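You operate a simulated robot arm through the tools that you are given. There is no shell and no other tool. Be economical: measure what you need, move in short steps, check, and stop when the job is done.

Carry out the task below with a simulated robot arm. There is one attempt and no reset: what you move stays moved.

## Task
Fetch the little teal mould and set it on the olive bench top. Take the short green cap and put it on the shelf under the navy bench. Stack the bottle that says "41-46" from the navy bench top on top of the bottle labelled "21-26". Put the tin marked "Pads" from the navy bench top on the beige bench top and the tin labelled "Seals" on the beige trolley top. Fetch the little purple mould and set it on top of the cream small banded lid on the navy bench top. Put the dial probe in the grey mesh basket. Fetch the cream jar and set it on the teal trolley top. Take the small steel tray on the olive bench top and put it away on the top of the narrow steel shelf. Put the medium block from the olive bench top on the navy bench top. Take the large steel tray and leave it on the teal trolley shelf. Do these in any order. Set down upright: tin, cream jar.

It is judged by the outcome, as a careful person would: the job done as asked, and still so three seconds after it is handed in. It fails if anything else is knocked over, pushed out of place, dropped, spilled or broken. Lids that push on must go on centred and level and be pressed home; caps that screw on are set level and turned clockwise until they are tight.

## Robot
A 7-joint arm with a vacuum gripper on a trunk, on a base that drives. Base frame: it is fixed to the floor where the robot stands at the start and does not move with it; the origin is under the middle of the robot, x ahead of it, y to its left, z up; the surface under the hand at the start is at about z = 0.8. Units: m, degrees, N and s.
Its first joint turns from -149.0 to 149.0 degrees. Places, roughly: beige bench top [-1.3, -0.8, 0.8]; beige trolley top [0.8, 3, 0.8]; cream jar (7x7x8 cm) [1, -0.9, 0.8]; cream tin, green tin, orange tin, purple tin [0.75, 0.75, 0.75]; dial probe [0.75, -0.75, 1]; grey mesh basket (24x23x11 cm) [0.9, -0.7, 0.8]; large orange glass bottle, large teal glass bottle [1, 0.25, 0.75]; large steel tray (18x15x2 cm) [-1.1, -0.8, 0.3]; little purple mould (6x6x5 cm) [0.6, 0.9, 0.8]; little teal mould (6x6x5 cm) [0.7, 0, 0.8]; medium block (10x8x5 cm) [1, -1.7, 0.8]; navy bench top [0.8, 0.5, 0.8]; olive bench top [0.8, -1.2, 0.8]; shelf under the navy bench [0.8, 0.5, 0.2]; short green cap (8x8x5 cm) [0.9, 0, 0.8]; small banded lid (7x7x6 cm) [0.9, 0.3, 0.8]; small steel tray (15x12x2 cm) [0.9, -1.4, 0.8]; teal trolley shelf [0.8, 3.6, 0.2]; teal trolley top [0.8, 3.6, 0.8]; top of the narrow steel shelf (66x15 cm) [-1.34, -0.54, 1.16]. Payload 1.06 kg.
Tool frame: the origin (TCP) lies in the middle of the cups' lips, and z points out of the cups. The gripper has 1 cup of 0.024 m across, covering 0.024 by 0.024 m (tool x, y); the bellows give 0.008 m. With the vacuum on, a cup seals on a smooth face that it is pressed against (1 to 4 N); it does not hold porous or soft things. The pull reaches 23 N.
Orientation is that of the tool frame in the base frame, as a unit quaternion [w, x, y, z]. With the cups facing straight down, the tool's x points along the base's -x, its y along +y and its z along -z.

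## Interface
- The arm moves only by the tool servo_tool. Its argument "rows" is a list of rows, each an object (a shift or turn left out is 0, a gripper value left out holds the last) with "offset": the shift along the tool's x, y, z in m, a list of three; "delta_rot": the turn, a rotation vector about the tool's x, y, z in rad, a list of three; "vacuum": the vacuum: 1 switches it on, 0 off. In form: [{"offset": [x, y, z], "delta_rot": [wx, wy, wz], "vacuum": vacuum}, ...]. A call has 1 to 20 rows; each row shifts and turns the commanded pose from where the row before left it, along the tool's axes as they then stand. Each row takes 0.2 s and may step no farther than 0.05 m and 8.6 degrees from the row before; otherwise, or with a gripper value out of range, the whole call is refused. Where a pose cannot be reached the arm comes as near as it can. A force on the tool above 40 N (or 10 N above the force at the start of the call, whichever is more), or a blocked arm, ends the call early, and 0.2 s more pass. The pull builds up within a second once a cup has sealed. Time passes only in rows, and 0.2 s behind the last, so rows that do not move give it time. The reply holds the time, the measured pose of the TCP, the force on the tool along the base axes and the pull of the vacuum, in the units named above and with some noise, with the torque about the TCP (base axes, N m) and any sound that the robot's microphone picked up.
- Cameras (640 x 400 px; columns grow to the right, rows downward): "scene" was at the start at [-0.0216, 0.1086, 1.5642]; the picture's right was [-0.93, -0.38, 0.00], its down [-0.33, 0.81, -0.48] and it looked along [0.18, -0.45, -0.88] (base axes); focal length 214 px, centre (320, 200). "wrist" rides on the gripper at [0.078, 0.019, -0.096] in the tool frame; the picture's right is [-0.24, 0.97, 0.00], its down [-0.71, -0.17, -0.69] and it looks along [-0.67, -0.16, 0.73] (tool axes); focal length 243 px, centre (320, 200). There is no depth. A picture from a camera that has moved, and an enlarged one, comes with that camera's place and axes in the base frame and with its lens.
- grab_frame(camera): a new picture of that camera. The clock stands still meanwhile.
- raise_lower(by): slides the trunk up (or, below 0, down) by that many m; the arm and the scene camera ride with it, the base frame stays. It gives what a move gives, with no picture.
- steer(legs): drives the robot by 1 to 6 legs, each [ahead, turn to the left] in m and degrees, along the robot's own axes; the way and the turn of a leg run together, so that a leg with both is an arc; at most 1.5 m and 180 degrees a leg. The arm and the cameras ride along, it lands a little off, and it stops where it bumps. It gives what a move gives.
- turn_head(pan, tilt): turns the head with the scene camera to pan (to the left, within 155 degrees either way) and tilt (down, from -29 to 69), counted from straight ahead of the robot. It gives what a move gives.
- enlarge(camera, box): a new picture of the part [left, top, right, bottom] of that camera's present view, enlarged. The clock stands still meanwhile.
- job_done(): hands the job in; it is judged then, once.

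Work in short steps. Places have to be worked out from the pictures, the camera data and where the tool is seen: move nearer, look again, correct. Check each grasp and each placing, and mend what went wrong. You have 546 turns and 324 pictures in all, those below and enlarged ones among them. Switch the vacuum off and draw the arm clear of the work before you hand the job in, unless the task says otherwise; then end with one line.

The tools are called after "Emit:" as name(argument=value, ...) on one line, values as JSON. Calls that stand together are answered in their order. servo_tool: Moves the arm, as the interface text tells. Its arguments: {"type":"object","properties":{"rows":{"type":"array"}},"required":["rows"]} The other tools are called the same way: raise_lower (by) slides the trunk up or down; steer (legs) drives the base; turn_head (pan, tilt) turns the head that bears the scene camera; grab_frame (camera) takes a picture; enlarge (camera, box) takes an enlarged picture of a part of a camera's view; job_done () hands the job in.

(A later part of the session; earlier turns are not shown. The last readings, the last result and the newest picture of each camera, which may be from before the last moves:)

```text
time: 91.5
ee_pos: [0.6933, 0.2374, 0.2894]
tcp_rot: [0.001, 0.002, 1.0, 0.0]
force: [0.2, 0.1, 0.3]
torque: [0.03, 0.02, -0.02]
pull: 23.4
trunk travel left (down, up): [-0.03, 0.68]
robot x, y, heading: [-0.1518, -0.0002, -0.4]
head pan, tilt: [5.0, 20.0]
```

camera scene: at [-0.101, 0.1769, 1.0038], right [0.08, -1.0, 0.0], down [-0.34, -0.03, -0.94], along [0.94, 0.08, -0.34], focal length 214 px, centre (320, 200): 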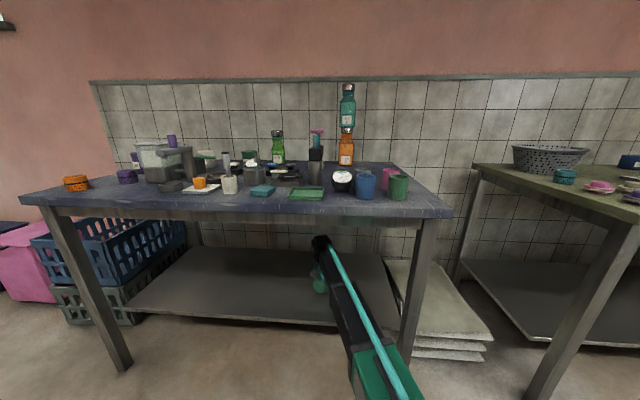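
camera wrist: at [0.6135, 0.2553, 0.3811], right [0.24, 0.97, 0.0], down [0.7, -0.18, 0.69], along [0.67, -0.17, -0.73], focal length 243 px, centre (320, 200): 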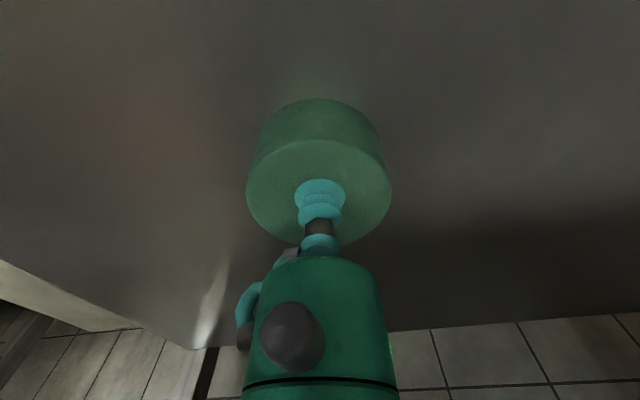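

Force near zero with the cap resting on the shelf. Release and lift.

Emit:
servo_tool(rows=[{"offset": [0, 0, 0], "vacuum": 0}, {"offset": [0, 0, 0]}, {"offset": [0, 0, 0]}, {"offset": [0, 0, 0]}, {"offset": [0, 0, -0.01]}, {"offset": [0, 0, -0.02]}, {"offset": [0, 0, -0.02]}, {"offset": [0.045, 0, 0]}, {"offset": [0.045, 0, 0]}, {"offset": [0.045, 0, 0]}, {"offset": [0.045, 0, 0]}, {"offset": [0.045, 0, 0]}, {"offset": [0.045, 0, 0]}, {"offset": [0, 0, 0]}])

Emit:
grab_frame(camera="scene")

```text
time: 94.5
ee_pos: [0.4217, 0.2374, 0.3411]
tcp_rot: [0.001, 0.003, 1.0, 0.0]
force: [0.4, 0.8, 0.1]
torque: [0.02, 0.0, 0.0]
pull: 0.1
trunk travel left (down, up): [-0.03, 0.68]
robot x, y, heading: [-0.1502, -0.0014, -0.3]
head pan, tilt: [5.0, 20.0]
```

```text
253 pictures are left
camera scene: at [-0.1009, 0.1769, 1.0038], right [0.08, -1.0, 0.0], down [-0.34, -0.03, -0.94], along [0.94, 0.08, -0.34], focal length 214 px, centre (320, 200)
```

scene: 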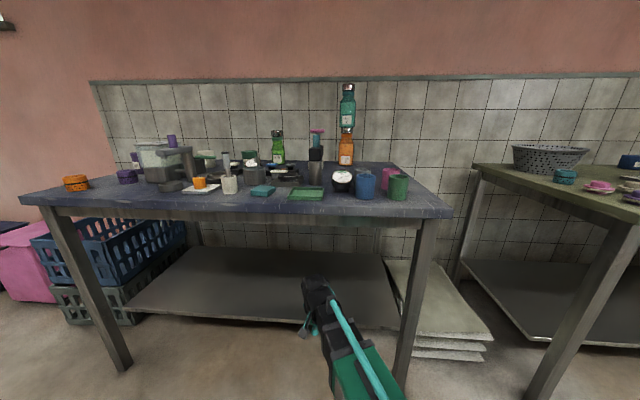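

The wrist occludes the cap; back the base up and look.

Emit:
steer(legs=[[-0.2, 0]])

Emit:
servo_tool(rows=[{"offset": [0, -0.045, 0]}, {"offset": [0, -0.045, 0]}, {"offset": [0, -0.045, 0]}, {"offset": [0, -0.045, 0]}, {"offset": [0, -0.045, 0]}])

Emit:
grab_frame(camera="scene")

```text
time: 96.1
ee_pos: [0.2198, 0.2362, 0.3402]
tcp_rot: [0.002, 0.004, 1.0, 0.0]
force: [0.1, 0.3, -0.1]
torque: [0.01, 0.0, -0.01]
pull: 0.0
trunk travel left (down, up): [-0.03, 0.68]
robot x, y, heading: [-0.3542, -0.002, -0.6]
head pan, tilt: [5.0, 20.0]
```

```text
time: 97.3
ee_pos: [0.2191, 0.01, 0.3401]
tcp_rot: [0.001, 0.005, 1.0, -0.001]
force: [0.6, -0.7, -0.3]
torque: [0.04, 0.01, 0.03]
pull: 0.0
trunk travel left (down, up): [-0.03, 0.68]
robot x, y, heading: [-0.3532, 0.0007, -0.6]
head pan, tilt: [5.0, 20.0]
```

```text
252 pictures are left
camera scene: at [-0.3038, 0.1783, 1.0038], right [0.08, -1.0, 0.0], down [-0.34, -0.03, -0.94], along [0.94, 0.07, -0.34], focal length 214 px, centre (320, 200)
```

scene: 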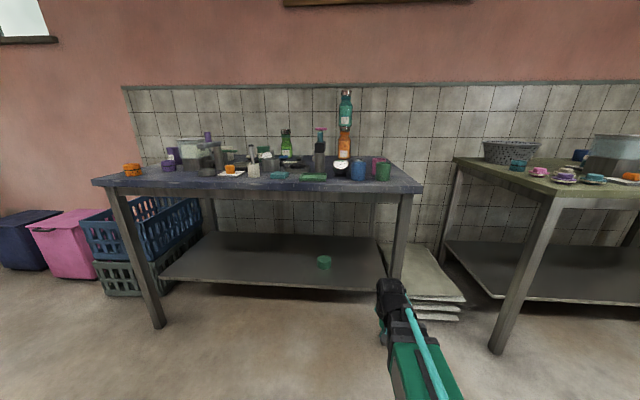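

Cap is standing on the shelf. Raise trunk and reposition to (≈0,0.5) for the purple mould.

Emit:
raise_lower(by=0.4)

Emit:
raise_lower(by=0.25)

Emit:
steer(legs=[[0, 90], [0.5, 0], [0, -90], [0.33, 0]])

Emit:
turn_head(pan=10, tilt=45)

Emit:
grab_frame(camera="scene")

```text
time: 101.1
ee_pos: [0.2196, 0.0121, 0.741]
tcp_rot: [0.001, 0.004, 1.0, 0.0]
force: [-0.2, 0.4, -1.0]
torque: [0.0, 0.01, -0.05]
pull: 0.0
trunk travel left (down, up): [-0.43, 0.28]
robot x, y, heading: [-0.354, 0.0015, -0.7]
head pan, tilt: [5.0, 20.0]
```

```text
time: 103.7
ee_pos: [0.2191, 0.0116, 0.9909]
tcp_rot: [0.002, 0.006, 1.0, 0.0]
force: [0.3, -0.8, 0.5]
torque: [0.0, 0.0, -0.01]
pull: 0.1
trunk travel left (down, up): [-0.68, 0.03]
robot x, y, heading: [-0.3517, 0.0007, -0.6]
head pan, tilt: [5.0, 20.0]
```

```text
time: 116.2
ee_pos: [0.5433, 0.522, 0.9913]
tcp_rot: [0.001, 0.004, 1.0, 0.0]
force: [0.5, 0.2, 0.5]
torque: [0.03, -0.02, 0.05]
pull: 0.1
trunk travel left (down, up): [-0.68, 0.03]
robot x, y, heading: [-0.0291, 0.5102, -0.3]
head pan, tilt: [5.0, 20.0]
```

```text
time: 117.0
ee_pos: [0.5427, 0.522, 0.9924]
tcp_rot: [0.002, 0.004, 1.0, 0.0]
force: [-0.2, 0.4, 1.3]
torque: [-0.03, -0.03, -0.02]
pull: 0.1
trunk travel left (down, up): [-0.68, 0.03]
robot x, y, heading: [-0.0306, 0.5134, -0.5]
head pan, tilt: [10.0, 45.0]
```

```text
251 pictures are left
camera scene: at [0.0066, 0.6923, 1.6152], right [0.17, -0.99, 0.0], down [-0.7, -0.12, -0.71], along [0.7, 0.12, -0.71], focal length 214 px, centre (320, 200)
```

scene: 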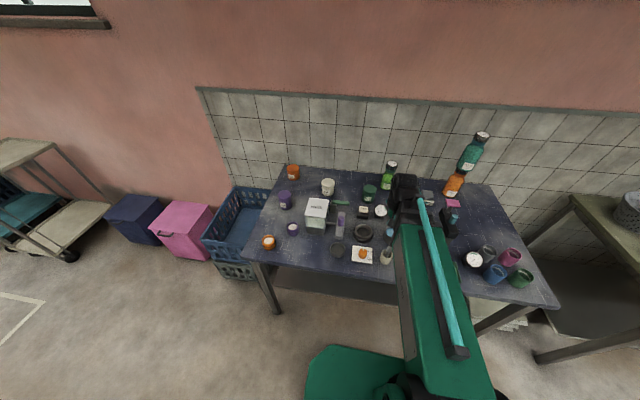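

Purple mould ≈(0.575,0.915). Go there at z≈1.08, then look.

Emit:
servo_tool(rows=[{"offset": [0.01, 0, -0.045]}, {"offset": [0.01, 0.0, -0.045]}, {"offset": [0, 0.049, 0]}, {"offset": [0, 0.049, 0]}, {"offset": [0, 0.049, 0]}, {"offset": [-0.01, 0.049, 0]}, {"offset": [-0.01, 0.049, 0]}, {"offset": [-0.01, 0.049, 0]}, {"offset": [-0.01, 0.049, 0]}, {"offset": [-0.01, 0.049, 0]}, {"offset": [0, 0, 0.04]}, {"offset": [0, 0, 0]}])

Emit:
grab_frame(camera="wrist")

```text
time: 119.7
ee_pos: [0.5776, 0.9096, 1.0406]
tcp_rot: [0.002, 0.004, 1.0, 0.001]
force: [0.1, -0.2, -0.2]
torque: [0.03, 0.03, -0.02]
pull: 0.1
trunk travel left (down, up): [-0.68, 0.03]
robot x, y, heading: [-0.0276, 0.5071, -0.4]
head pan, tilt: [10.0, 45.0]
```

```text
250 pictures are left
camera wrist: at [0.5008, 0.9296, 1.1352], right [0.24, 0.97, 0.0], down [0.7, -0.18, 0.69], along [0.67, -0.17, -0.73], focal length 243 px, centre (320, 200)
```

wrist: 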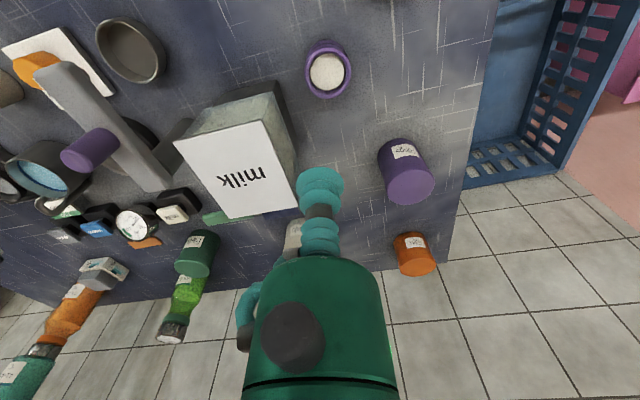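

Mould ≈(0.580,0.917); milk box edge ~5 cm to its side. Descend to 0.90 and check clearances.

Emit:
servo_tool(rows=[{"offset": [-0.001, 0.009, 0.04]}, {"offset": [0, 0, 0.05]}, {"offset": [0, 0, 0.05]}, {"offset": [0, 0, 0]}])

Emit:
grab_frame(camera="wrist")

Emit:
enlarge(camera="scene", box=[240, 160, 360, 260])

```text
time: 120.7
ee_pos: [0.5776, 0.9217, 0.8978]
tcp_rot: [0.003, 0.003, 1.0, 0.0]
force: [0.3, 0.3, 0.1]
torque: [0.01, 0.01, 0.02]
pull: 0.0
trunk travel left (down, up): [-0.68, 0.03]
robot x, y, heading: [-0.0301, 0.5112, -0.4]
head pan, tilt: [10.0, 45.0]
```

```text
249 pictures are left
camera wrist: at [0.4996, 0.9403, 0.9929], right [0.24, 0.97, 0.0], down [0.7, -0.18, 0.69], along [0.67, -0.17, -0.73], focal length 243 px, centre (320, 200)
```

wrist: 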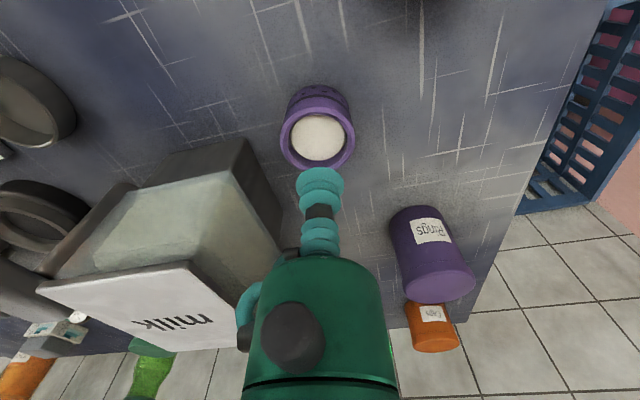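

```text
4.00 times, centred on (300, 210) of scene
camera zoom: at [0.0066, 0.6925, 1.6151], right [0.17, -0.99, 0.0], down [-0.7, -0.12, -0.71], along [0.7, 0.12, -0.71], focal length 858 px, centre (400, 160)
```

zoom: 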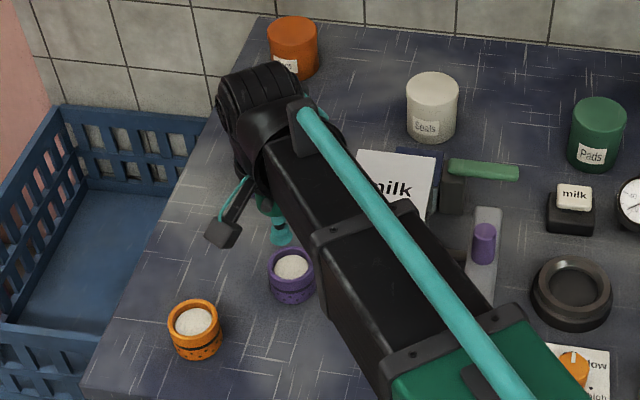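

Clearance to the milk lid is ~6 cm. Fine adjust and descend into the recess to z≈0.815.

Emit:
servo_tool(rows=[{"offset": [0.002, -0.002, 0.03], "vacuum": 1}, {"offset": [0, 0, 0.03]}, {"offset": [0, 0, 0.015]}, {"offset": [0, 0, 0.006]}, {"offset": [0, 0, 0]}])

Emit:
enlarge(camera="wrist", box=[220, 80, 420, 260])

```text
time: 121.5
ee_pos: [0.5763, 0.9192, 0.8301]
tcp_rot: [0.004, 0.003, 1.0, 0.001]
force: [3.2, -0.9, 26.2]
torque: [0.09, 0.32, 0.03]
pull: 0.1
trunk travel left (down, up): [-0.68, 0.03]
robot x, y, heading: [-0.0272, 0.5078, -0.3]
head pan, tilt: [10.0, 45.0]
stopped in row 4: the force on the tool passed its limit at 46 N (the readings are from after the stop); the commanded pose is now the measured one
```

```text
2.22 times, centred on (320, 170) of wrist
camera zoom: at [0.4976, 0.9388, 0.925], right [0.24, 0.97, 0.01], down [0.7, -0.18, 0.69], along [0.67, -0.16, -0.72], focal length 539 px, centre (320, 267)
```

zoom: 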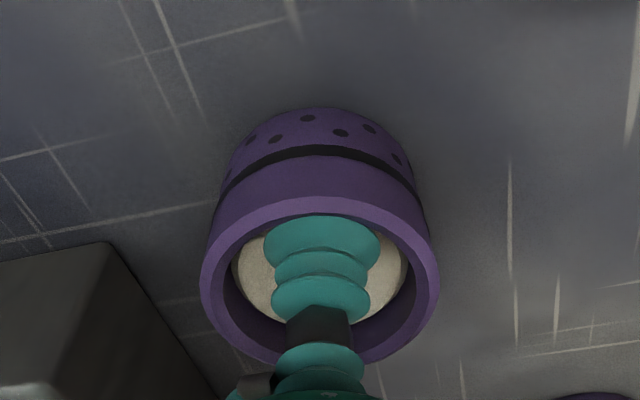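

Cup caught on the -x side of the recess (torque). Raise, look, shift +x.

Emit:
servo_tool(rows=[{"offset": [0, 0, -0.02], "vacuum": 0}, {"offset": [0, 0, -0.02]}, {"offset": [0, 0, 0]}])

Emit:
enlarge(camera="wrist", box=[220, 80, 420, 260])

```text
time: 122.3
ee_pos: [0.5754, 0.917, 0.8677]
tcp_rot: [0.003, 0.004, 1.0, 0.001]
force: [-0.4, -0.5, -0.2]
torque: [0.01, 0.0, -0.01]
pull: 0.0
trunk travel left (down, up): [-0.68, 0.03]
robot x, y, heading: [-0.0271, 0.5095, -0.3]
head pan, tilt: [10.0, 45.0]
```

```text
2.22 times, centred on (320, 170) of wrist
camera zoom: at [0.4982, 0.9372, 0.9629], right [0.24, 0.97, 0.0], down [0.7, -0.18, 0.69], along [0.67, -0.16, -0.72], focal length 539 px, centre (320, 267)
```

zoom: 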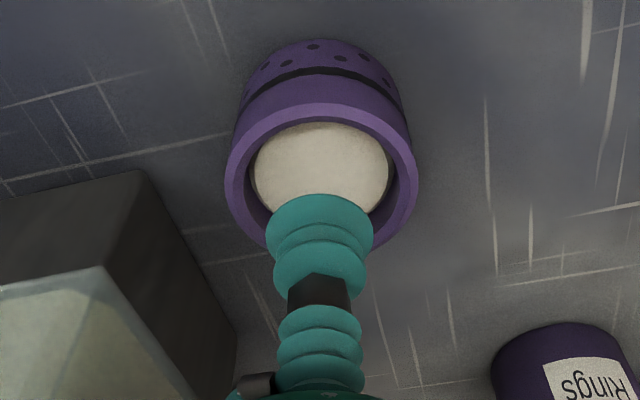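

Shift +8 mm in x and descend again gently.

Emit:
servo_tool(rows=[{"offset": [-0.008, 0.001, 0.02]}, {"offset": [0, 0, 0.01]}, {"offset": [0, 0, 0]}])

Emit:
enlarge(camera="wrist", box=[220, 80, 420, 260])

```text
time: 123.1
ee_pos: [0.5838, 0.9209, 0.8383]
tcp_rot: [0.003, 0.003, 1.0, 0.002]
force: [-0.8, -0.1, -0.1]
torque: [0.01, 0.01, -0.03]
pull: 0.1
trunk travel left (down, up): [-0.68, 0.03]
robot x, y, heading: [-0.0283, 0.5087, -0.6]
head pan, tilt: [10.0, 45.0]
```

```text
2.22 times, centred on (320, 170) of wrist
camera zoom: at [0.5055, 0.9399, 0.9333], right [0.24, 0.97, 0.0], down [0.7, -0.18, 0.69], along [0.67, -0.16, -0.72], focal length 539 px, centre (320, 267)
```

zoom: 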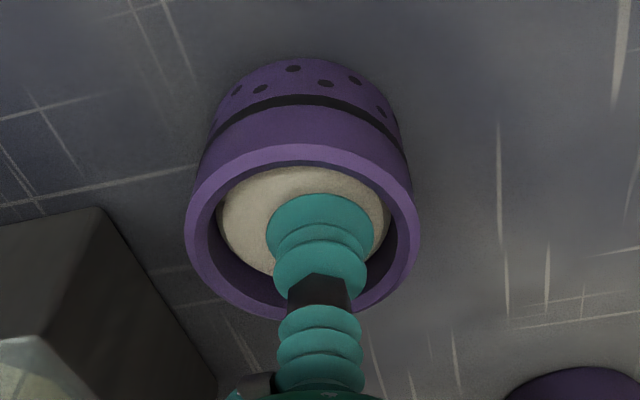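

Slightly +y off by 4 mm; correct and descend slowly with vacuum.

Emit:
servo_tool(rows=[{"offset": [-0.001, -0.004, 0.003], "vacuum": 1}, {"offset": [0, 0, 0.004]}, {"offset": [0, 0, 0.004]}, {"offset": [0, 0, 0.004]}, {"offset": [0, 0, 0]}])

Emit:
enlarge(camera="wrist", box=[220, 80, 420, 260])

```text
time: 124.3
ee_pos: [0.5853, 0.9168, 0.8226]
tcp_rot: [0.004, 0.003, 1.0, 0.001]
force: [0.2, -0.5, -0.8]
torque: [0.02, -0.01, -0.02]
pull: 0.1
trunk travel left (down, up): [-0.68, 0.03]
robot x, y, heading: [-0.0276, 0.5058, -0.3]
head pan, tilt: [10.0, 45.0]
```

```text
2.22 times, centred on (320, 170) of wrist
camera zoom: at [0.5071, 0.9358, 0.9175], right [0.24, 0.97, 0.0], down [0.7, -0.18, 0.69], along [0.67, -0.16, -0.72], focal length 539 px, centre (320, 267)
```

zoom: 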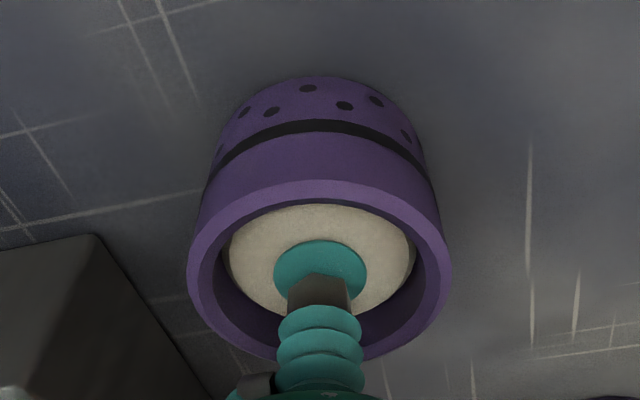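

Continue down toward the floor (teal sealed at ~0.805).

Emit:
servo_tool(rows=[{"offset": [0, 0, 0.004]}, {"offset": [0, 0, 0.004]}, {"offset": [0, 0, 0.004]}, {"offset": [0, 0, 0]}, {"offset": [0, 0, 0]}])

```text
time: 125.5
ee_pos: [0.585, 0.9176, 0.8088]
tcp_rot: [0.003, 0.003, 1.0, 0.001]
force: [0.3, -0.9, -0.2]
torque: [-0.04, -0.01, 0.01]
pull: 0.0
trunk travel left (down, up): [-0.68, 0.03]
robot x, y, heading: [-0.0268, 0.5063, -0.5]
head pan, tilt: [10.0, 45.0]
```

Emit:
servo_tool(rows=[{"offset": [0, 0, 0.003]}, {"offset": [0, 0, 0.002]}, {"offset": [0, 0, 0]}, {"offset": [0, 0, 0]}])

```text
time: 126.5
ee_pos: [0.5855, 0.9166, 0.8059]
tcp_rot: [0.004, 0.004, 1.0, 0.001]
force: [-0.7, 0.0, 0.4]
torque: [0.0, 0.01, 0.01]
pull: 23.0
trunk travel left (down, up): [-0.68, 0.03]
robot x, y, heading: [-0.0299, 0.5109, -0.6]
head pan, tilt: [10.0, 45.0]
```

Sealed. Lift to z≈1.12 and carry toward (0.80,0.45) first.

Emit:
servo_tool(rows=[{"offset": [0, 0, -0.01]}, {"offset": [0, 0, -0.03]}, {"offset": [0, 0, -0.05]}, {"offset": [0, 0, -0.05]}, {"offset": [0, 0, -0.05]}, {"offset": [0, 0, -0.05]}, {"offset": [0, 0, -0.05]}, {"offset": [0, 0, -0.024]}, {"offset": [-0.02, -0.044, 0]}, {"offset": [-0.02, -0.044, 0]}, {"offset": [-0.02, -0.044, 0]}, {"offset": [-0.02, -0.044, 0]}, {"offset": [-0.02, -0.044, 0]}, {"offset": [-0.02, -0.044, 0]}, {"offset": [-0.02, -0.044, 0]}, {"offset": [-0.02, -0.044, 0]}, {"offset": [-0.02, -0.044, 0]}, {"offset": [-0.02, -0.044, 0]}, {"offset": [-0.02, -0.044, 0]}, {"offset": [0, 0, 0]}])

Emit:
grab_frame(camera="wrist")

Emit:
turn_head(pan=-15, tilt=40)

Emit:
grab_frame(camera="scene")

```text
time: 130.7
ee_pos: [0.7984, 0.4317, 1.1188]
tcp_rot: [0.003, 0.003, 1.0, 0.0]
force: [-0.5, 0.7, 0.1]
torque: [0.02, 0.03, -0.01]
pull: 22.9
trunk travel left (down, up): [-0.68, 0.03]
robot x, y, heading: [-0.0273, 0.507, -0.3]
head pan, tilt: [10.0, 45.0]
```

```text
243 pictures are left
camera wrist: at [0.7202, 0.4508, 1.2134], right [0.24, 0.97, 0.0], down [0.7, -0.18, 0.69], along [0.67, -0.16, -0.72], focal length 243 px, centre (320, 200)
```

wrist: 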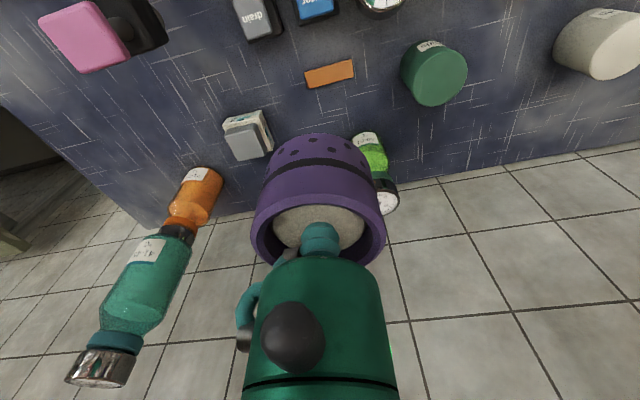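

```text
time: 131.6
ee_pos: [0.7986, 0.4333, 1.1197]
tcp_rot: [0.003, 0.004, 1.0, 0.002]
force: [0.4, 0.6, -0.9]
torque: [-0.01, 0.01, 0.03]
pull: 23.5
trunk travel left (down, up): [-0.68, 0.03]
robot x, y, heading: [-0.0295, 0.5089, -0.3]
head pan, tilt: [-15.0, 40.0]
```

```text
242 pictures are left
camera scene: at [0.0086, 0.6562, 1.6224], right [-0.26, -0.96, 0.0], down [-0.62, 0.17, -0.77], along [0.74, -0.2, -0.64], focal length 214 px, centre (320, 200)
```

scene: 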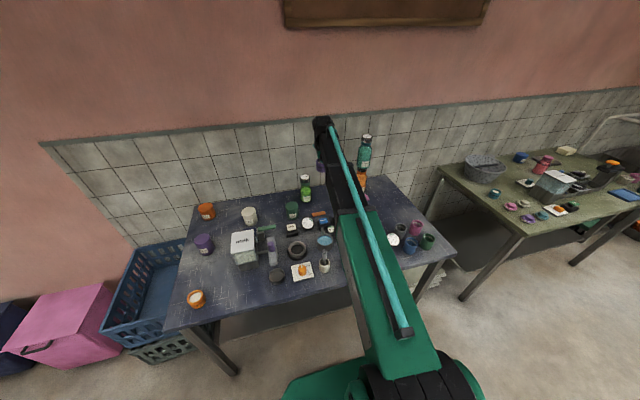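

Lid top ≈(0.896,0.276,0.85). Move above it and descend to z≈0.93, then look.

Emit:
servo_tool(rows=[{"offset": [-0.025, -0.039, 0]}, {"offset": [-0.025, -0.039, 0]}, {"offset": [-0.025, -0.039, 0]}, {"offset": [-0.022, -0.039, 0]}, {"offset": [0, 0, 0.05]}, {"offset": [0, 0, 0.05]}, {"offset": [0, 0, 0.05]}, {"offset": [0, 0, 0.04]}, {"offset": [0, 0, 0]}])

Emit:
grab_frame(camera="wrist")

Emit:
grab_frame(camera="scene")

```text
time: 133.6
ee_pos: [0.8973, 0.2735, 0.9305]
tcp_rot: [0.003, 0.004, 1.0, 0.0]
force: [-0.1, -0.1, -0.7]
torque: [-0.01, 0.02, -0.02]
pull: 22.7
trunk travel left (down, up): [-0.68, 0.03]
robot x, y, heading: [-0.0301, 0.5067, -0.4]
head pan, tilt: [-15.0, 40.0]
```

```text
241 pictures are left
camera wrist: at [0.8195, 0.2924, 1.0257], right [0.24, 0.97, 0.0], down [0.7, -0.18, 0.69], along [0.67, -0.16, -0.72], focal length 243 px, centre (320, 200)
```

wrist: 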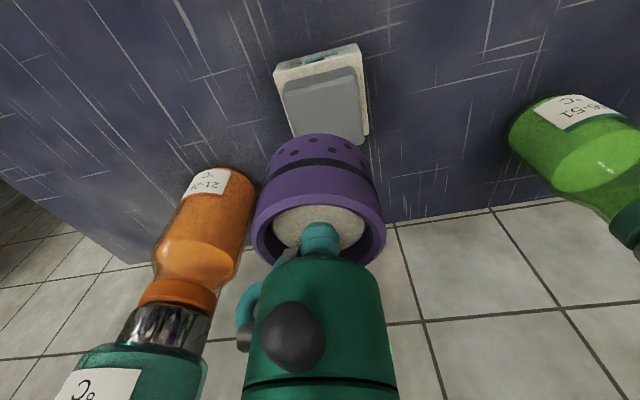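

```text
240 pictures are left
camera scene: at [0.0085, 0.6561, 1.6224], right [-0.27, -0.96, 0.0], down [-0.62, 0.17, -0.77], along [0.74, -0.2, -0.64], focal length 214 px, centre (320, 200)
```

scene: 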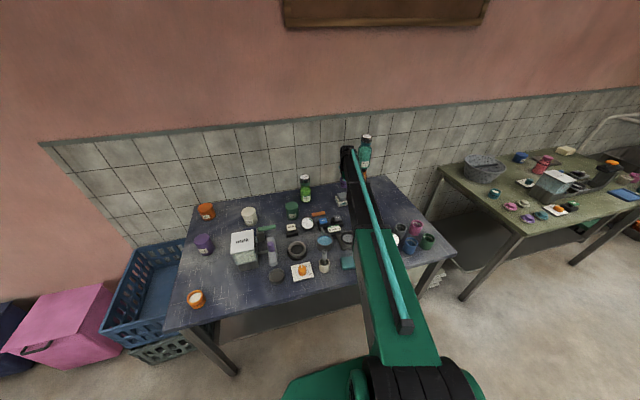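

Refine to (0.892,0.278) and lower to z≈0.882.

Emit:
servo_tool(rows=[{"offset": [0.005, 0.0045, 0.02]}, {"offset": [0, 0, 0.02]}, {"offset": [0, 0, 0.009]}, {"offset": [0, 0, 0]}])

Emit:
grab_frame(camera="wrist")

Emit:
enlarge(camera="scene", box=[310, 160, 380, 220])

```text
time: 134.6
ee_pos: [0.8907, 0.2799, 0.8804]
tcp_rot: [0.004, 0.003, 1.0, 0.001]
force: [-0.4, 0.3, -0.7]
torque: [-0.03, 0.0, 0.03]
pull: 23.4
trunk travel left (down, up): [-0.68, 0.03]
robot x, y, heading: [-0.0325, 0.5124, -0.4]
head pan, tilt: [-15.0, 40.0]
```

```text
239 pictures are left
camera wrist: at [0.8138, 0.2982, 0.9762], right [0.24, 0.97, 0.0], down [0.7, -0.18, 0.69], along [0.67, -0.16, -0.72], focal length 243 px, centre (320, 200)
```

wrist: 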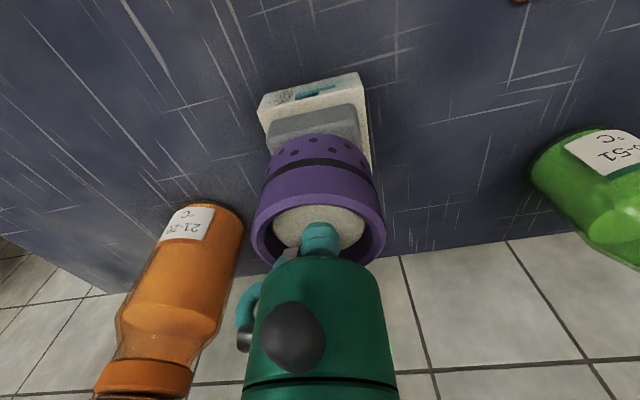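

```text
6.67 times, centred on (345, 190) of scene
camera zoom: at [0.0086, 0.6562, 1.6224], right [-0.27, -0.96, 0.0], down [-0.62, 0.17, -0.77], along [0.74, -0.2, -0.64], focal length 1430 px, centre (153, 267)
```

zoom: 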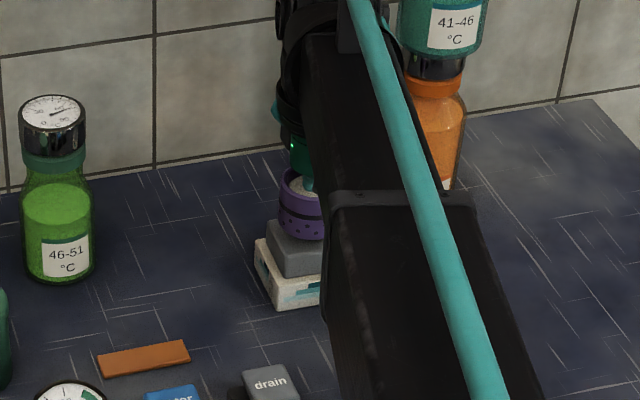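

Mould is within ~2 mm of the grey top's centre. Lower to contact.

Emit:
servo_tool(rows=[{"offset": [0, 0.001, 0.004]}, {"offset": [0, 0, 0.004]}, {"offset": [0, 0, 0.003]}, {"offset": [0, 0, 0]}, {"offset": [0, 0, 0]}])

```text
time: 135.8
ee_pos: [0.8922, 0.2797, 0.8697]
tcp_rot: [0.004, 0.003, 1.0, 0.001]
force: [-0.9, -0.5, -1.2]
torque: [-0.05, 0.05, -0.01]
pull: 22.5
trunk travel left (down, up): [-0.68, 0.03]
robot x, y, heading: [-0.0271, 0.5136, -0.3]
head pan, tilt: [-15.0, 40.0]
```

Emit:
servo_tool(rows=[{"offset": [0, 0.001, 0.002]}, {"offset": [0, 0, 0.002]}, {"offset": [0, 0, 0]}, {"offset": [0, 0, 0]}])

```text
time: 136.8
ee_pos: [0.8931, 0.2804, 0.866]
tcp_rot: [0.004, 0.004, 1.0, 0.001]
force: [0.6, 0.2, -1.2]
torque: [0.0, 0.02, -0.01]
pull: 22.6
trunk travel left (down, up): [-0.68, 0.03]
robot x, y, heading: [-0.0245, 0.5093, -0.6]
head pan, tilt: [-15.0, 40.0]
```

Emit:
servo_tool(rows=[{"offset": [0.001, 0, 0.002]}, {"offset": [0, 0, 0.002]}, {"offset": [0, 0, 0]}, {"offset": [0, 0, 0]}])

```text
time: 137.8
ee_pos: [0.8911, 0.2811, 0.8612]
tcp_rot: [0.004, 0.004, 1.0, 0.0]
force: [-0.7, 0.6, -0.4]
torque: [0.04, 0.0, 0.03]
pull: 22.6
trunk travel left (down, up): [-0.68, 0.03]
robot x, y, heading: [-0.0331, 0.5107, -0.2]
head pan, tilt: [-15.0, 40.0]
```

Emit:
servo_tool(rows=[{"offset": [0, 0, 0.002]}, {"offset": [0, 0, 0.001]}, {"offset": [0, 0, 0]}, {"offset": [0, 0, 0]}])

Emit:
enlarge(camera="wrist", box=[220, 60, 420, 240])

```text
time: 138.8
ee_pos: [0.8914, 0.2816, 0.8603]
tcp_rot: [0.004, 0.004, 1.0, 0.001]
force: [1.3, -2.1, 5.2]
torque: [0.01, 0.03, 0.01]
pull: 22.7
trunk travel left (down, up): [-0.68, 0.03]
robot x, y, heading: [-0.0288, 0.5042, -0.2]
head pan, tilt: [-15.0, 40.0]
```

```text
2.22 times, centred on (320, 150) of wrist
camera zoom: at [0.8128, 0.3009, 0.9548], right [0.24, 0.97, 0.0], down [0.7, -0.18, 0.69], along [0.67, -0.16, -0.72], focal length 539 px, centre (320, 311)
```

zoom: 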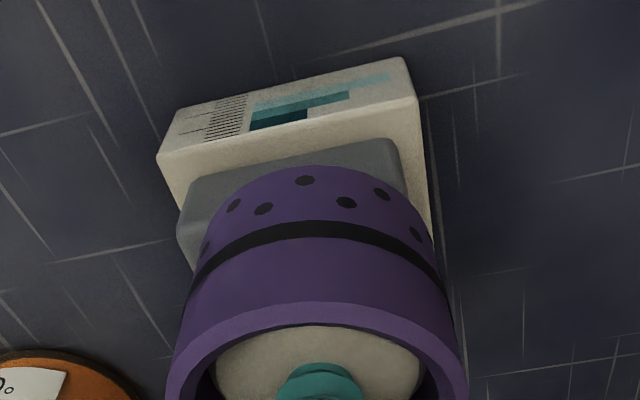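

Contact at 5 N, mould well centred on the lid. Release and lift.

Emit:
servo_tool(rows=[{"offset": [0, 0, -0.001], "vacuum": 0}, {"offset": [0, 0, 0]}, {"offset": [0, 0, 0]}, {"offset": [0, 0, 0]}, {"offset": [0, 0, 0]}, {"offset": [0, 0, -0.01]}, {"offset": [0, 0, -0.02]}, {"offset": [0, 0, -0.05]}, {"offset": [0, 0, -0.05]}, {"offset": [0, 0, -0.05]}, {"offset": [0, 0, -0.05]}, {"offset": [0, 0, 0]}])

Emit:
grab_frame(camera="wrist")

```text
time: 141.4
ee_pos: [0.8922, 0.2794, 1.0894]
tcp_rot: [0.003, 0.004, 1.0, 0.001]
force: [-0.1, 0.3, 0.4]
torque: [-0.03, -0.01, 0.02]
pull: 0.0
trunk travel left (down, up): [-0.68, 0.03]
robot x, y, heading: [-0.0296, 0.5089, -0.5]
head pan, tilt: [-15.0, 40.0]
```

```text
236 pictures are left
camera wrist: at [0.8145, 0.2988, 1.1853], right [0.24, 0.97, 0.0], down [0.7, -0.18, 0.69], along [0.67, -0.16, -0.72], focal length 243 px, centre (320, 200)
```

wrist: 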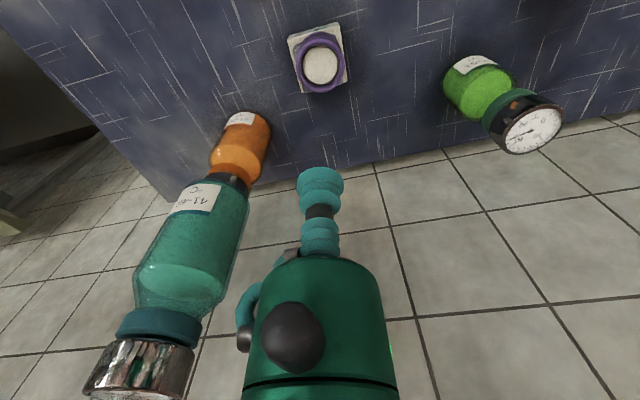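

Purple mould sits on the lid. Next the Seals tin at ≈(0.865,0.785). Move above and look.

Emit:
servo_tool(rows=[{"offset": [0.005, 0.049, 0]}, {"offset": [0.005, 0.049, 0]}, {"offset": [0.005, 0.049, 0]}, {"offset": [0.005, 0.049, 0]}, {"offset": [0.005, 0.049, 0]}, {"offset": [0.002, 0.049, 0]}, {"offset": [0, 0.049, 0]}, {"offset": [0, 0.049, 0]}, {"offset": [0, 0.049, 0]}, {"offset": [0, 0.049, 0]}, {"offset": [0, 0.01, 0]}, {"offset": [0, 0, 0.04]}, {"offset": [0, 0, 0]}])

Emit:
grab_frame(camera="wrist")

```text
time: 144.2
ee_pos: [0.8691, 0.7822, 1.0546]
tcp_rot: [0.003, 0.004, 1.0, 0.001]
force: [0.2, 0.1, -0.2]
torque: [0.01, 0.0, 0.01]
pull: 0.0
trunk travel left (down, up): [-0.68, 0.03]
robot x, y, heading: [-0.031, 0.5102, -0.5]
head pan, tilt: [-15.0, 40.0]
```

```text
235 pictures are left
camera wrist: at [0.791, 0.7999, 1.1491], right [0.24, 0.97, 0.0], down [0.7, -0.18, 0.69], along [0.67, -0.16, -0.72], focal length 243 px, centre (320, 200)
```

wrist: 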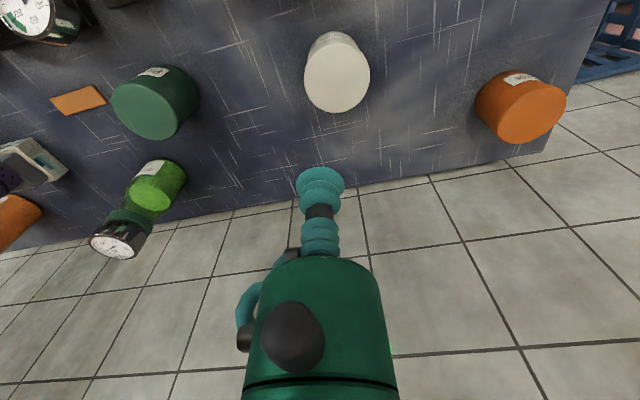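

Tin top ≈(0.884,0.7985,0.865). Align and descend with vacuum.

Emit:
servo_tool(rows=[{"offset": [-0.015, 0.0165, 0.04]}, {"offset": [0, 0, 0.05]}, {"offset": [0, 0, 0.05]}, {"offset": [0, 0, 0.02], "vacuum": 1}, {"offset": [0, 0, 0]}])

Emit:
enlarge(camera="wrist", box=[220, 80, 420, 260])

```text
time: 145.4
ee_pos: [0.8818, 0.7973, 0.8884]
tcp_rot: [0.004, 0.003, 1.0, 0.001]
force: [0.0, 0.2, 0.1]
torque: [-0.02, 0.0, 0.02]
pull: 0.0
trunk travel left (down, up): [-0.68, 0.03]
robot x, y, heading: [-0.0299, 0.5115, -0.4]
head pan, tilt: [-15.0, 40.0]
```

```text
2.22 times, centred on (320, 170) of wrist
camera zoom: at [0.8029, 0.8164, 0.9839], right [0.24, 0.97, 0.0], down [0.7, -0.18, 0.69], along [0.67, -0.16, -0.72], focal length 539 px, centre (320, 267)
```

zoom: 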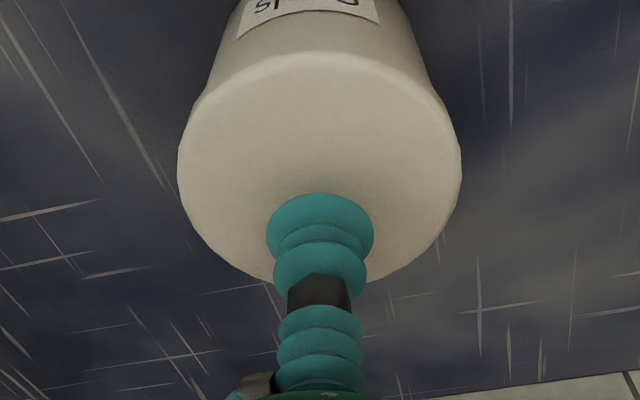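

Emit:
servo_tool(rows=[{"offset": [0.002, 0.0, 0.01]}, {"offset": [0, 0, 0.006]}, {"offset": [0, 0, 0.003]}, {"offset": [0, 0, 0.002]}, {"offset": [0, 0, 0]}, {"offset": [0, 0, 0]}])

```text
time: 146.8
ee_pos: [0.8801, 0.7989, 0.8716]
tcp_rot: [0.005, 0.003, 1.0, 0.002]
force: [1.3, -0.5, 16.0]
torque: [-0.01, 0.09, 0.02]
pull: 22.8
trunk travel left (down, up): [-0.68, 0.03]
robot x, y, heading: [-0.0253, 0.5081, -0.4]
head pan, tilt: [-15.0, 40.0]
```

Sealed. Lift and retract.

Emit:
servo_tool(rows=[{"offset": [0, 0, -0.01]}, {"offset": [0, 0, -0.04]}, {"offset": [0, 0, -0.05]}, {"offset": [0, 0, -0.05]}, {"offset": [0, 0, -0.05]}, {"offset": [0, 0, -0.05]}, {"offset": [0.036, -0.026, 0]}, {"offset": [0.036, -0.026, 0]}, {"offset": [0.036, -0.026, 0]}, {"offset": [0.036, -0.026, 0]}, {"offset": [0.036, -0.026, 0]}, {"offset": [0.036, -0.026, 0]}, {"offset": [0.036, -0.026, 0]}, {"offset": [0.036, -0.026, 0]}, {"offset": [0.036, -0.026, 0]}, {"offset": [0.036, -0.026, 0]}, {"offset": [0, 0, 0]}])

Emit:
turn_head(pan=70, tilt=25)

Emit:
grab_frame(camera="scene")

```text
time: 150.4
ee_pos: [0.5148, 0.5372, 1.1169]
tcp_rot: [0.004, 0.003, 1.0, 0.0]
force: [-0.5, 0.3, -2.1]
torque: [-0.01, -0.01, -0.03]
pull: 23.1
trunk travel left (down, up): [-0.68, 0.03]
robot x, y, heading: [-0.0233, 0.5104, -0.4]
head pan, tilt: [-15.0, 40.0]
```

```text
time: 152.0
ee_pos: [0.5159, 0.537, 1.1157]
tcp_rot: [0.003, 0.003, 1.0, 0.001]
force: [-0.1, 0.7, -2.8]
torque: [0.03, -0.01, -0.03]
pull: 22.5
trunk travel left (down, up): [-0.68, 0.03]
robot x, y, heading: [-0.0262, 0.506, -0.4]
head pan, tilt: [70.0, 25.0]
```

```text
233 pictures are left
camera scene: at [-0.0412, 0.7651, 1.6457], right [0.94, -0.35, 0.0], down [-0.15, -0.4, -0.91], along [0.32, 0.85, -0.42], focal length 214 px, centre (320, 200)
```

scene: 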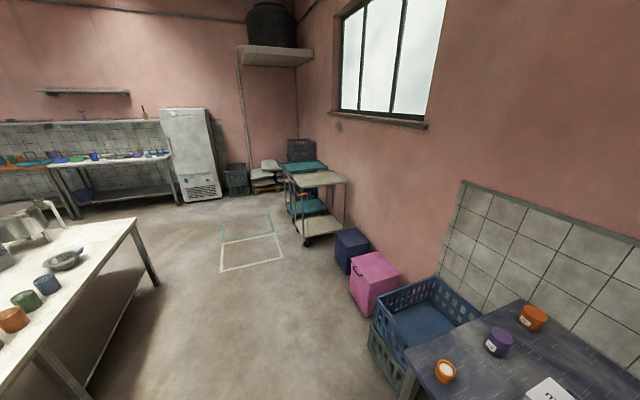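

Drive toward the trolleys: turn left, go ~1.8 m along the aisle, and look.

Emit:
steer(legs=[[0, 90.5], [1.0, 0], [0.8, 0]])

Emit:
turn_head(pan=-40, tilt=30)

Emit:
grab_frame(camera="scene")

```text
time: 165.1
ee_pos: [-0.1163, 2.8989, 1.1142]
tcp_rot: [-0.002, 0.719, -0.695, -0.004]
force: [0.3, 0.2, -2.2]
torque: [-0.02, 0.02, -0.01]
pull: 23.5
trunk travel left (down, up): [-0.68, 0.03]
robot x, y, heading: [-0.0665, 2.36, 91.8]
head pan, tilt: [70.0, 25.0]
```

```text
time: 167.0
ee_pos: [-0.1166, 2.8995, 1.1161]
tcp_rot: [-0.002, 0.72, -0.694, -0.003]
force: [0.6, -0.7, -2.1]
torque: [0.02, 0.0, -0.01]
pull: 23.5
trunk travel left (down, up): [-0.68, 0.03]
robot x, y, heading: [-0.0665, 2.3559, 92.2]
head pan, tilt: [-40.0, 30.0]
```

```text
232 pictures are left
camera scene: at [-0.1804, 2.3773, 1.6377], right [0.79, -0.62, 0.0], down [-0.31, -0.39, -0.87], along [0.53, 0.68, -0.5], focal length 214 px, centre (320, 200)
```

scene: 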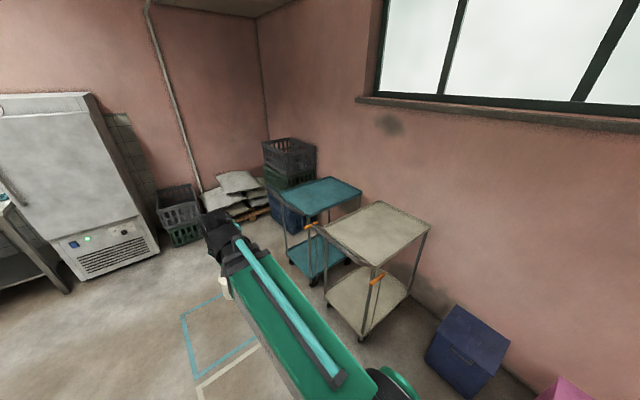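

Trolley top spans x≈0.49–1.05, y≈2.8–3.3. Drive on 0.5 m and turn to face +x.

Emit:
steer(legs=[[0.5, 0], [0, -92]])

Emit:
turn_head(pan=20, tilt=45)

Emit:
grab_frame(camera="scene")

Emit:
grab_frame(camera="wrist")

```text
time: 173.8
ee_pos: [0.4587, 2.9122, 1.1155]
tcp_rot: [0.004, -0.02, 1.0, 0.0]
force: [-0.6, 0.3, -1.7]
torque: [-0.03, 0.01, 0.0]
pull: 22.9
trunk travel left (down, up): [-0.68, 0.03]
robot x, y, heading: [-0.0834, 2.8608, 2.3]
head pan, tilt: [-40.0, 30.0]
```

```text
time: 175.1
ee_pos: [0.4602, 2.9122, 1.1153]
tcp_rot: [0.003, -0.02, 1.0, 0.0]
force: [1.1, -1.3, -2.1]
torque: [-0.02, 0.01, -0.01]
pull: 22.8
trunk travel left (down, up): [-0.68, 0.03]
robot x, y, heading: [-0.0815, 2.863, 2.2]
head pan, tilt: [20.0, 45.0]
```

```text
231 pictures are left
camera scene: at [-0.059, 3.0589, 1.6151], right [0.38, -0.93, 0.0], down [-0.65, -0.27, -0.71], along [0.66, 0.27, -0.71], focal length 214 px, centre (320, 200)
```

scene: 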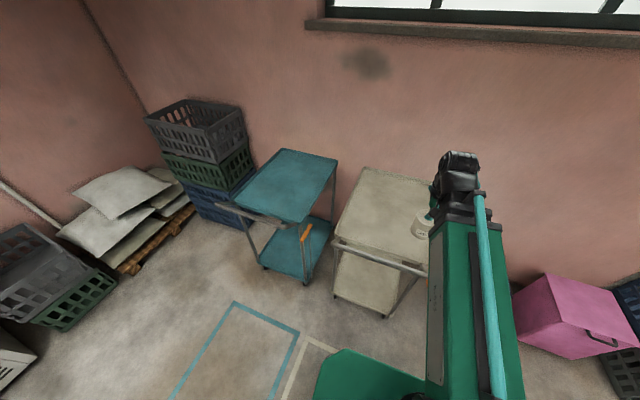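

```text
230 pictures are left
camera wrist: at [0.381, 2.9286, 1.2104], right [0.2, 0.98, 0.0], down [0.71, -0.15, 0.69], along [0.68, -0.13, -0.72], focal length 243 px, centre (320, 200)
```

wrist: 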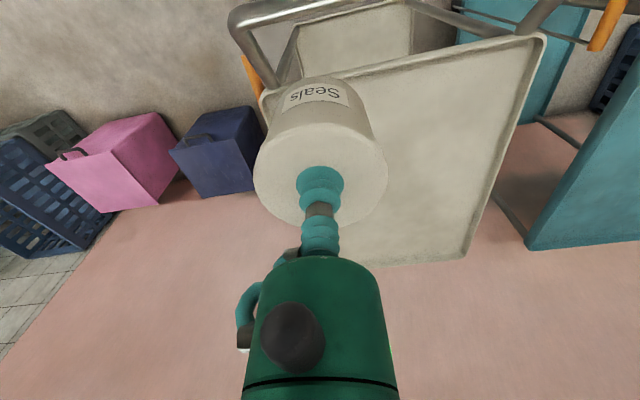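

Top plate: x 0.51–1.10, y 2.81–3.24. Move tin to ≈(0.74,3.0) and lower to z≈0.91.

Emit:
servo_tool(rows=[{"offset": [-0.046, 0.013, 0]}, {"offset": [-0.046, 0.013, 0]}, {"offset": [-0.046, 0.013, 0]}, {"offset": [-0.046, 0.013, 0]}, {"offset": [-0.046, 0.013, 0]}, {"offset": [-0.046, 0.013, 0]}, {"offset": [0, 0, 0.05]}, {"offset": [0, 0, 0.05]}, {"offset": [0, 0, 0.05]}, {"offset": [0, 0, 0.05]}, {"offset": [0, 0, 0]}])

Emit:
grab_frame(camera="wrist")

Emit:
grab_frame(camera="scene")

```text
time: 177.5
ee_pos: [0.7327, 3.0034, 0.9151]
tcp_rot: [0.003, -0.02, 1.0, 0.001]
force: [0.1, 0.2, -2.5]
torque: [-0.01, 0.02, -0.03]
pull: 22.7
trunk travel left (down, up): [-0.68, 0.03]
robot x, y, heading: [-0.084, 2.8631, 2.3]
head pan, tilt: [20.0, 45.0]
```

```text
229 pictures are left
camera wrist: at [0.6547, 3.0187, 1.0089], right [0.2, 0.98, 0.0], down [0.71, -0.15, 0.69], along [0.68, -0.13, -0.72], focal length 243 px, centre (320, 200)
```

wrist: 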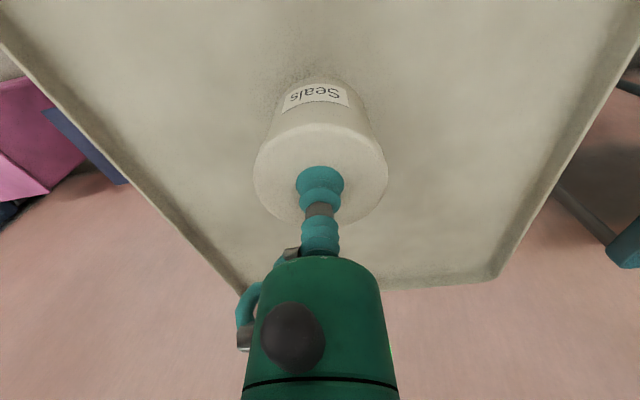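

```text
228 pictures are left
camera scene: at [-0.059, 3.059, 1.6151], right [0.38, -0.93, 0.0], down [-0.65, -0.27, -0.71], along [0.65, 0.27, -0.71], focal length 214 px, centre (320, 200)
```

scene: 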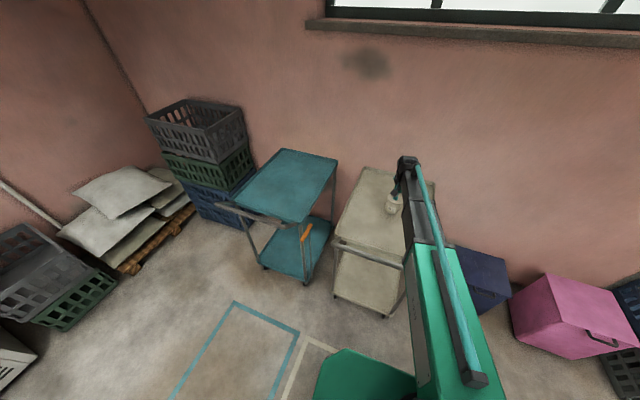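

Centred on the trolley top. Lower in small steps to contact.

Emit:
servo_tool(rows=[{"offset": [0, 0, 0.01]}, {"offset": [0, 0, 0.008]}, {"offset": [0, 0, 0.005]}, {"offset": [0, 0, 0.004]}, {"offset": [0, 0, 0]}, {"offset": [0, 0, 0]}])

```text
time: 178.9
ee_pos: [0.7356, 3.0035, 0.8905]
tcp_rot: [0.003, -0.019, 1.0, 0.0]
force: [1.0, 0.2, -1.8]
torque: [0.01, 0.02, 0.02]
pull: 23.0
trunk travel left (down, up): [-0.68, 0.03]
robot x, y, heading: [-0.0836, 2.8616, 2.4]
head pan, tilt: [20.0, 45.0]
```

Emit:
servo_tool(rows=[{"offset": [0, 0, 0.005]}, {"offset": [0, 0, 0.004]}, {"offset": [0, 0, 0.003]}, {"offset": [0, 0, 0]}, {"offset": [0, 0, 0]}])

```text
time: 180.1
ee_pos: [0.7333, 3.0027, 0.8799]
tcp_rot: [0.004, -0.019, 1.0, 0.0]
force: [0.4, -0.6, -2.0]
torque: [0.0, -0.01, 0.01]
pull: 22.8
trunk travel left (down, up): [-0.68, 0.03]
robot x, y, heading: [-0.08, 2.8605, 2.4]
head pan, tilt: [20.0, 45.0]
```

Emit:
servo_tool(rows=[{"offset": [0, 0, 0.004]}, {"offset": [0, 0, 0.003]}, {"offset": [0, 0, 0]}, {"offset": [0, 0, 0]}])

```text
time: 181.1
ee_pos: [0.734, 3.0019, 0.8734]
tcp_rot: [0.004, -0.019, 1.0, 0.001]
force: [5.8, 1.3, 15.4]
torque: [-0.02, 0.02, 0.04]
pull: 23.5
trunk travel left (down, up): [-0.68, 0.03]
robot x, y, heading: [-0.0801, 2.8619, 1.9]
head pan, tilt: [20.0, 45.0]
```

Contact. Ease off, release and lift.

Emit:
servo_tool(rows=[{"offset": [0, 0, -0.003]}, {"offset": [0, 0, 0], "vacuum": 0}, {"offset": [0, 0, 0]}, {"offset": [0, 0, 0]}, {"offset": [0, 0, 0]}, {"offset": [0, 0, -0.01]}, {"offset": [0, 0, -0.03]}, {"offset": [0, 0, -0.05]}, {"offset": [0, 0, -0.05]}, {"offset": [0, 0, -0.05]}, {"offset": [0, 0, 0]}])

Emit:
grab_frame(camera="wrist")

Emit:
enlarge(camera="scene", box=[200, 120, 460, 310])

```text
time: 183.5
ee_pos: [0.7305, 3.0014, 1.066]
tcp_rot: [0.003, -0.019, 1.0, 0.001]
force: [-0.6, 0.2, -0.6]
torque: [0.03, -0.02, 0.01]
pull: 0.0
trunk travel left (down, up): [-0.68, 0.03]
robot x, y, heading: [-0.0809, 2.8591, 2.5]
head pan, tilt: [20.0, 45.0]
```

```text
227 pictures are left
camera wrist: at [0.6526, 3.0165, 1.1619], right [0.2, 0.98, 0.0], down [0.71, -0.15, 0.69], along [0.68, -0.13, -0.72], focal length 243 px, centre (320, 200)
```

wrist: 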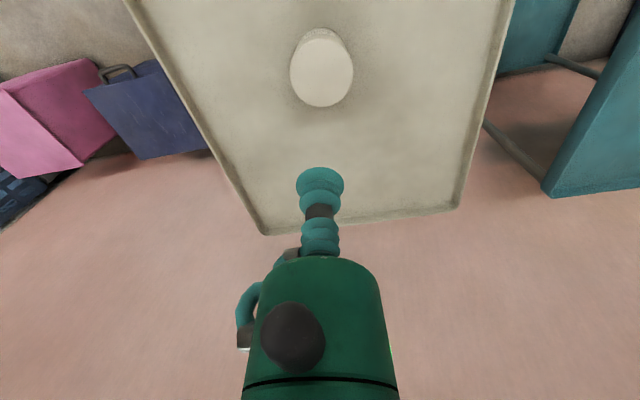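

```text
2.11 times, centred on (330, 215) of scene
camera zoom: at [-0.0591, 3.059, 1.6151], right [0.38, -0.93, 0.0], down [-0.65, -0.27, -0.71], along [0.65, 0.27, -0.71], focal length 452 px, centre (299, 168)
```

zoom: 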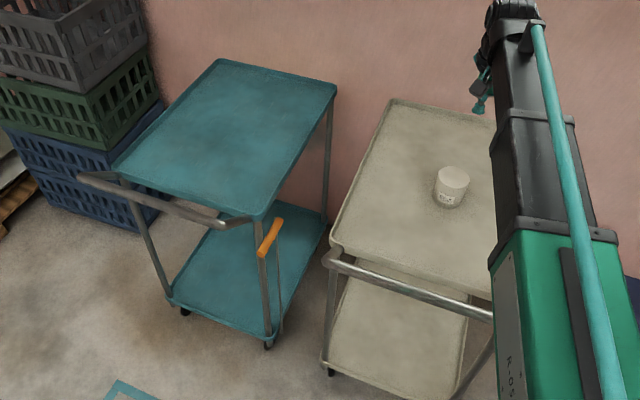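

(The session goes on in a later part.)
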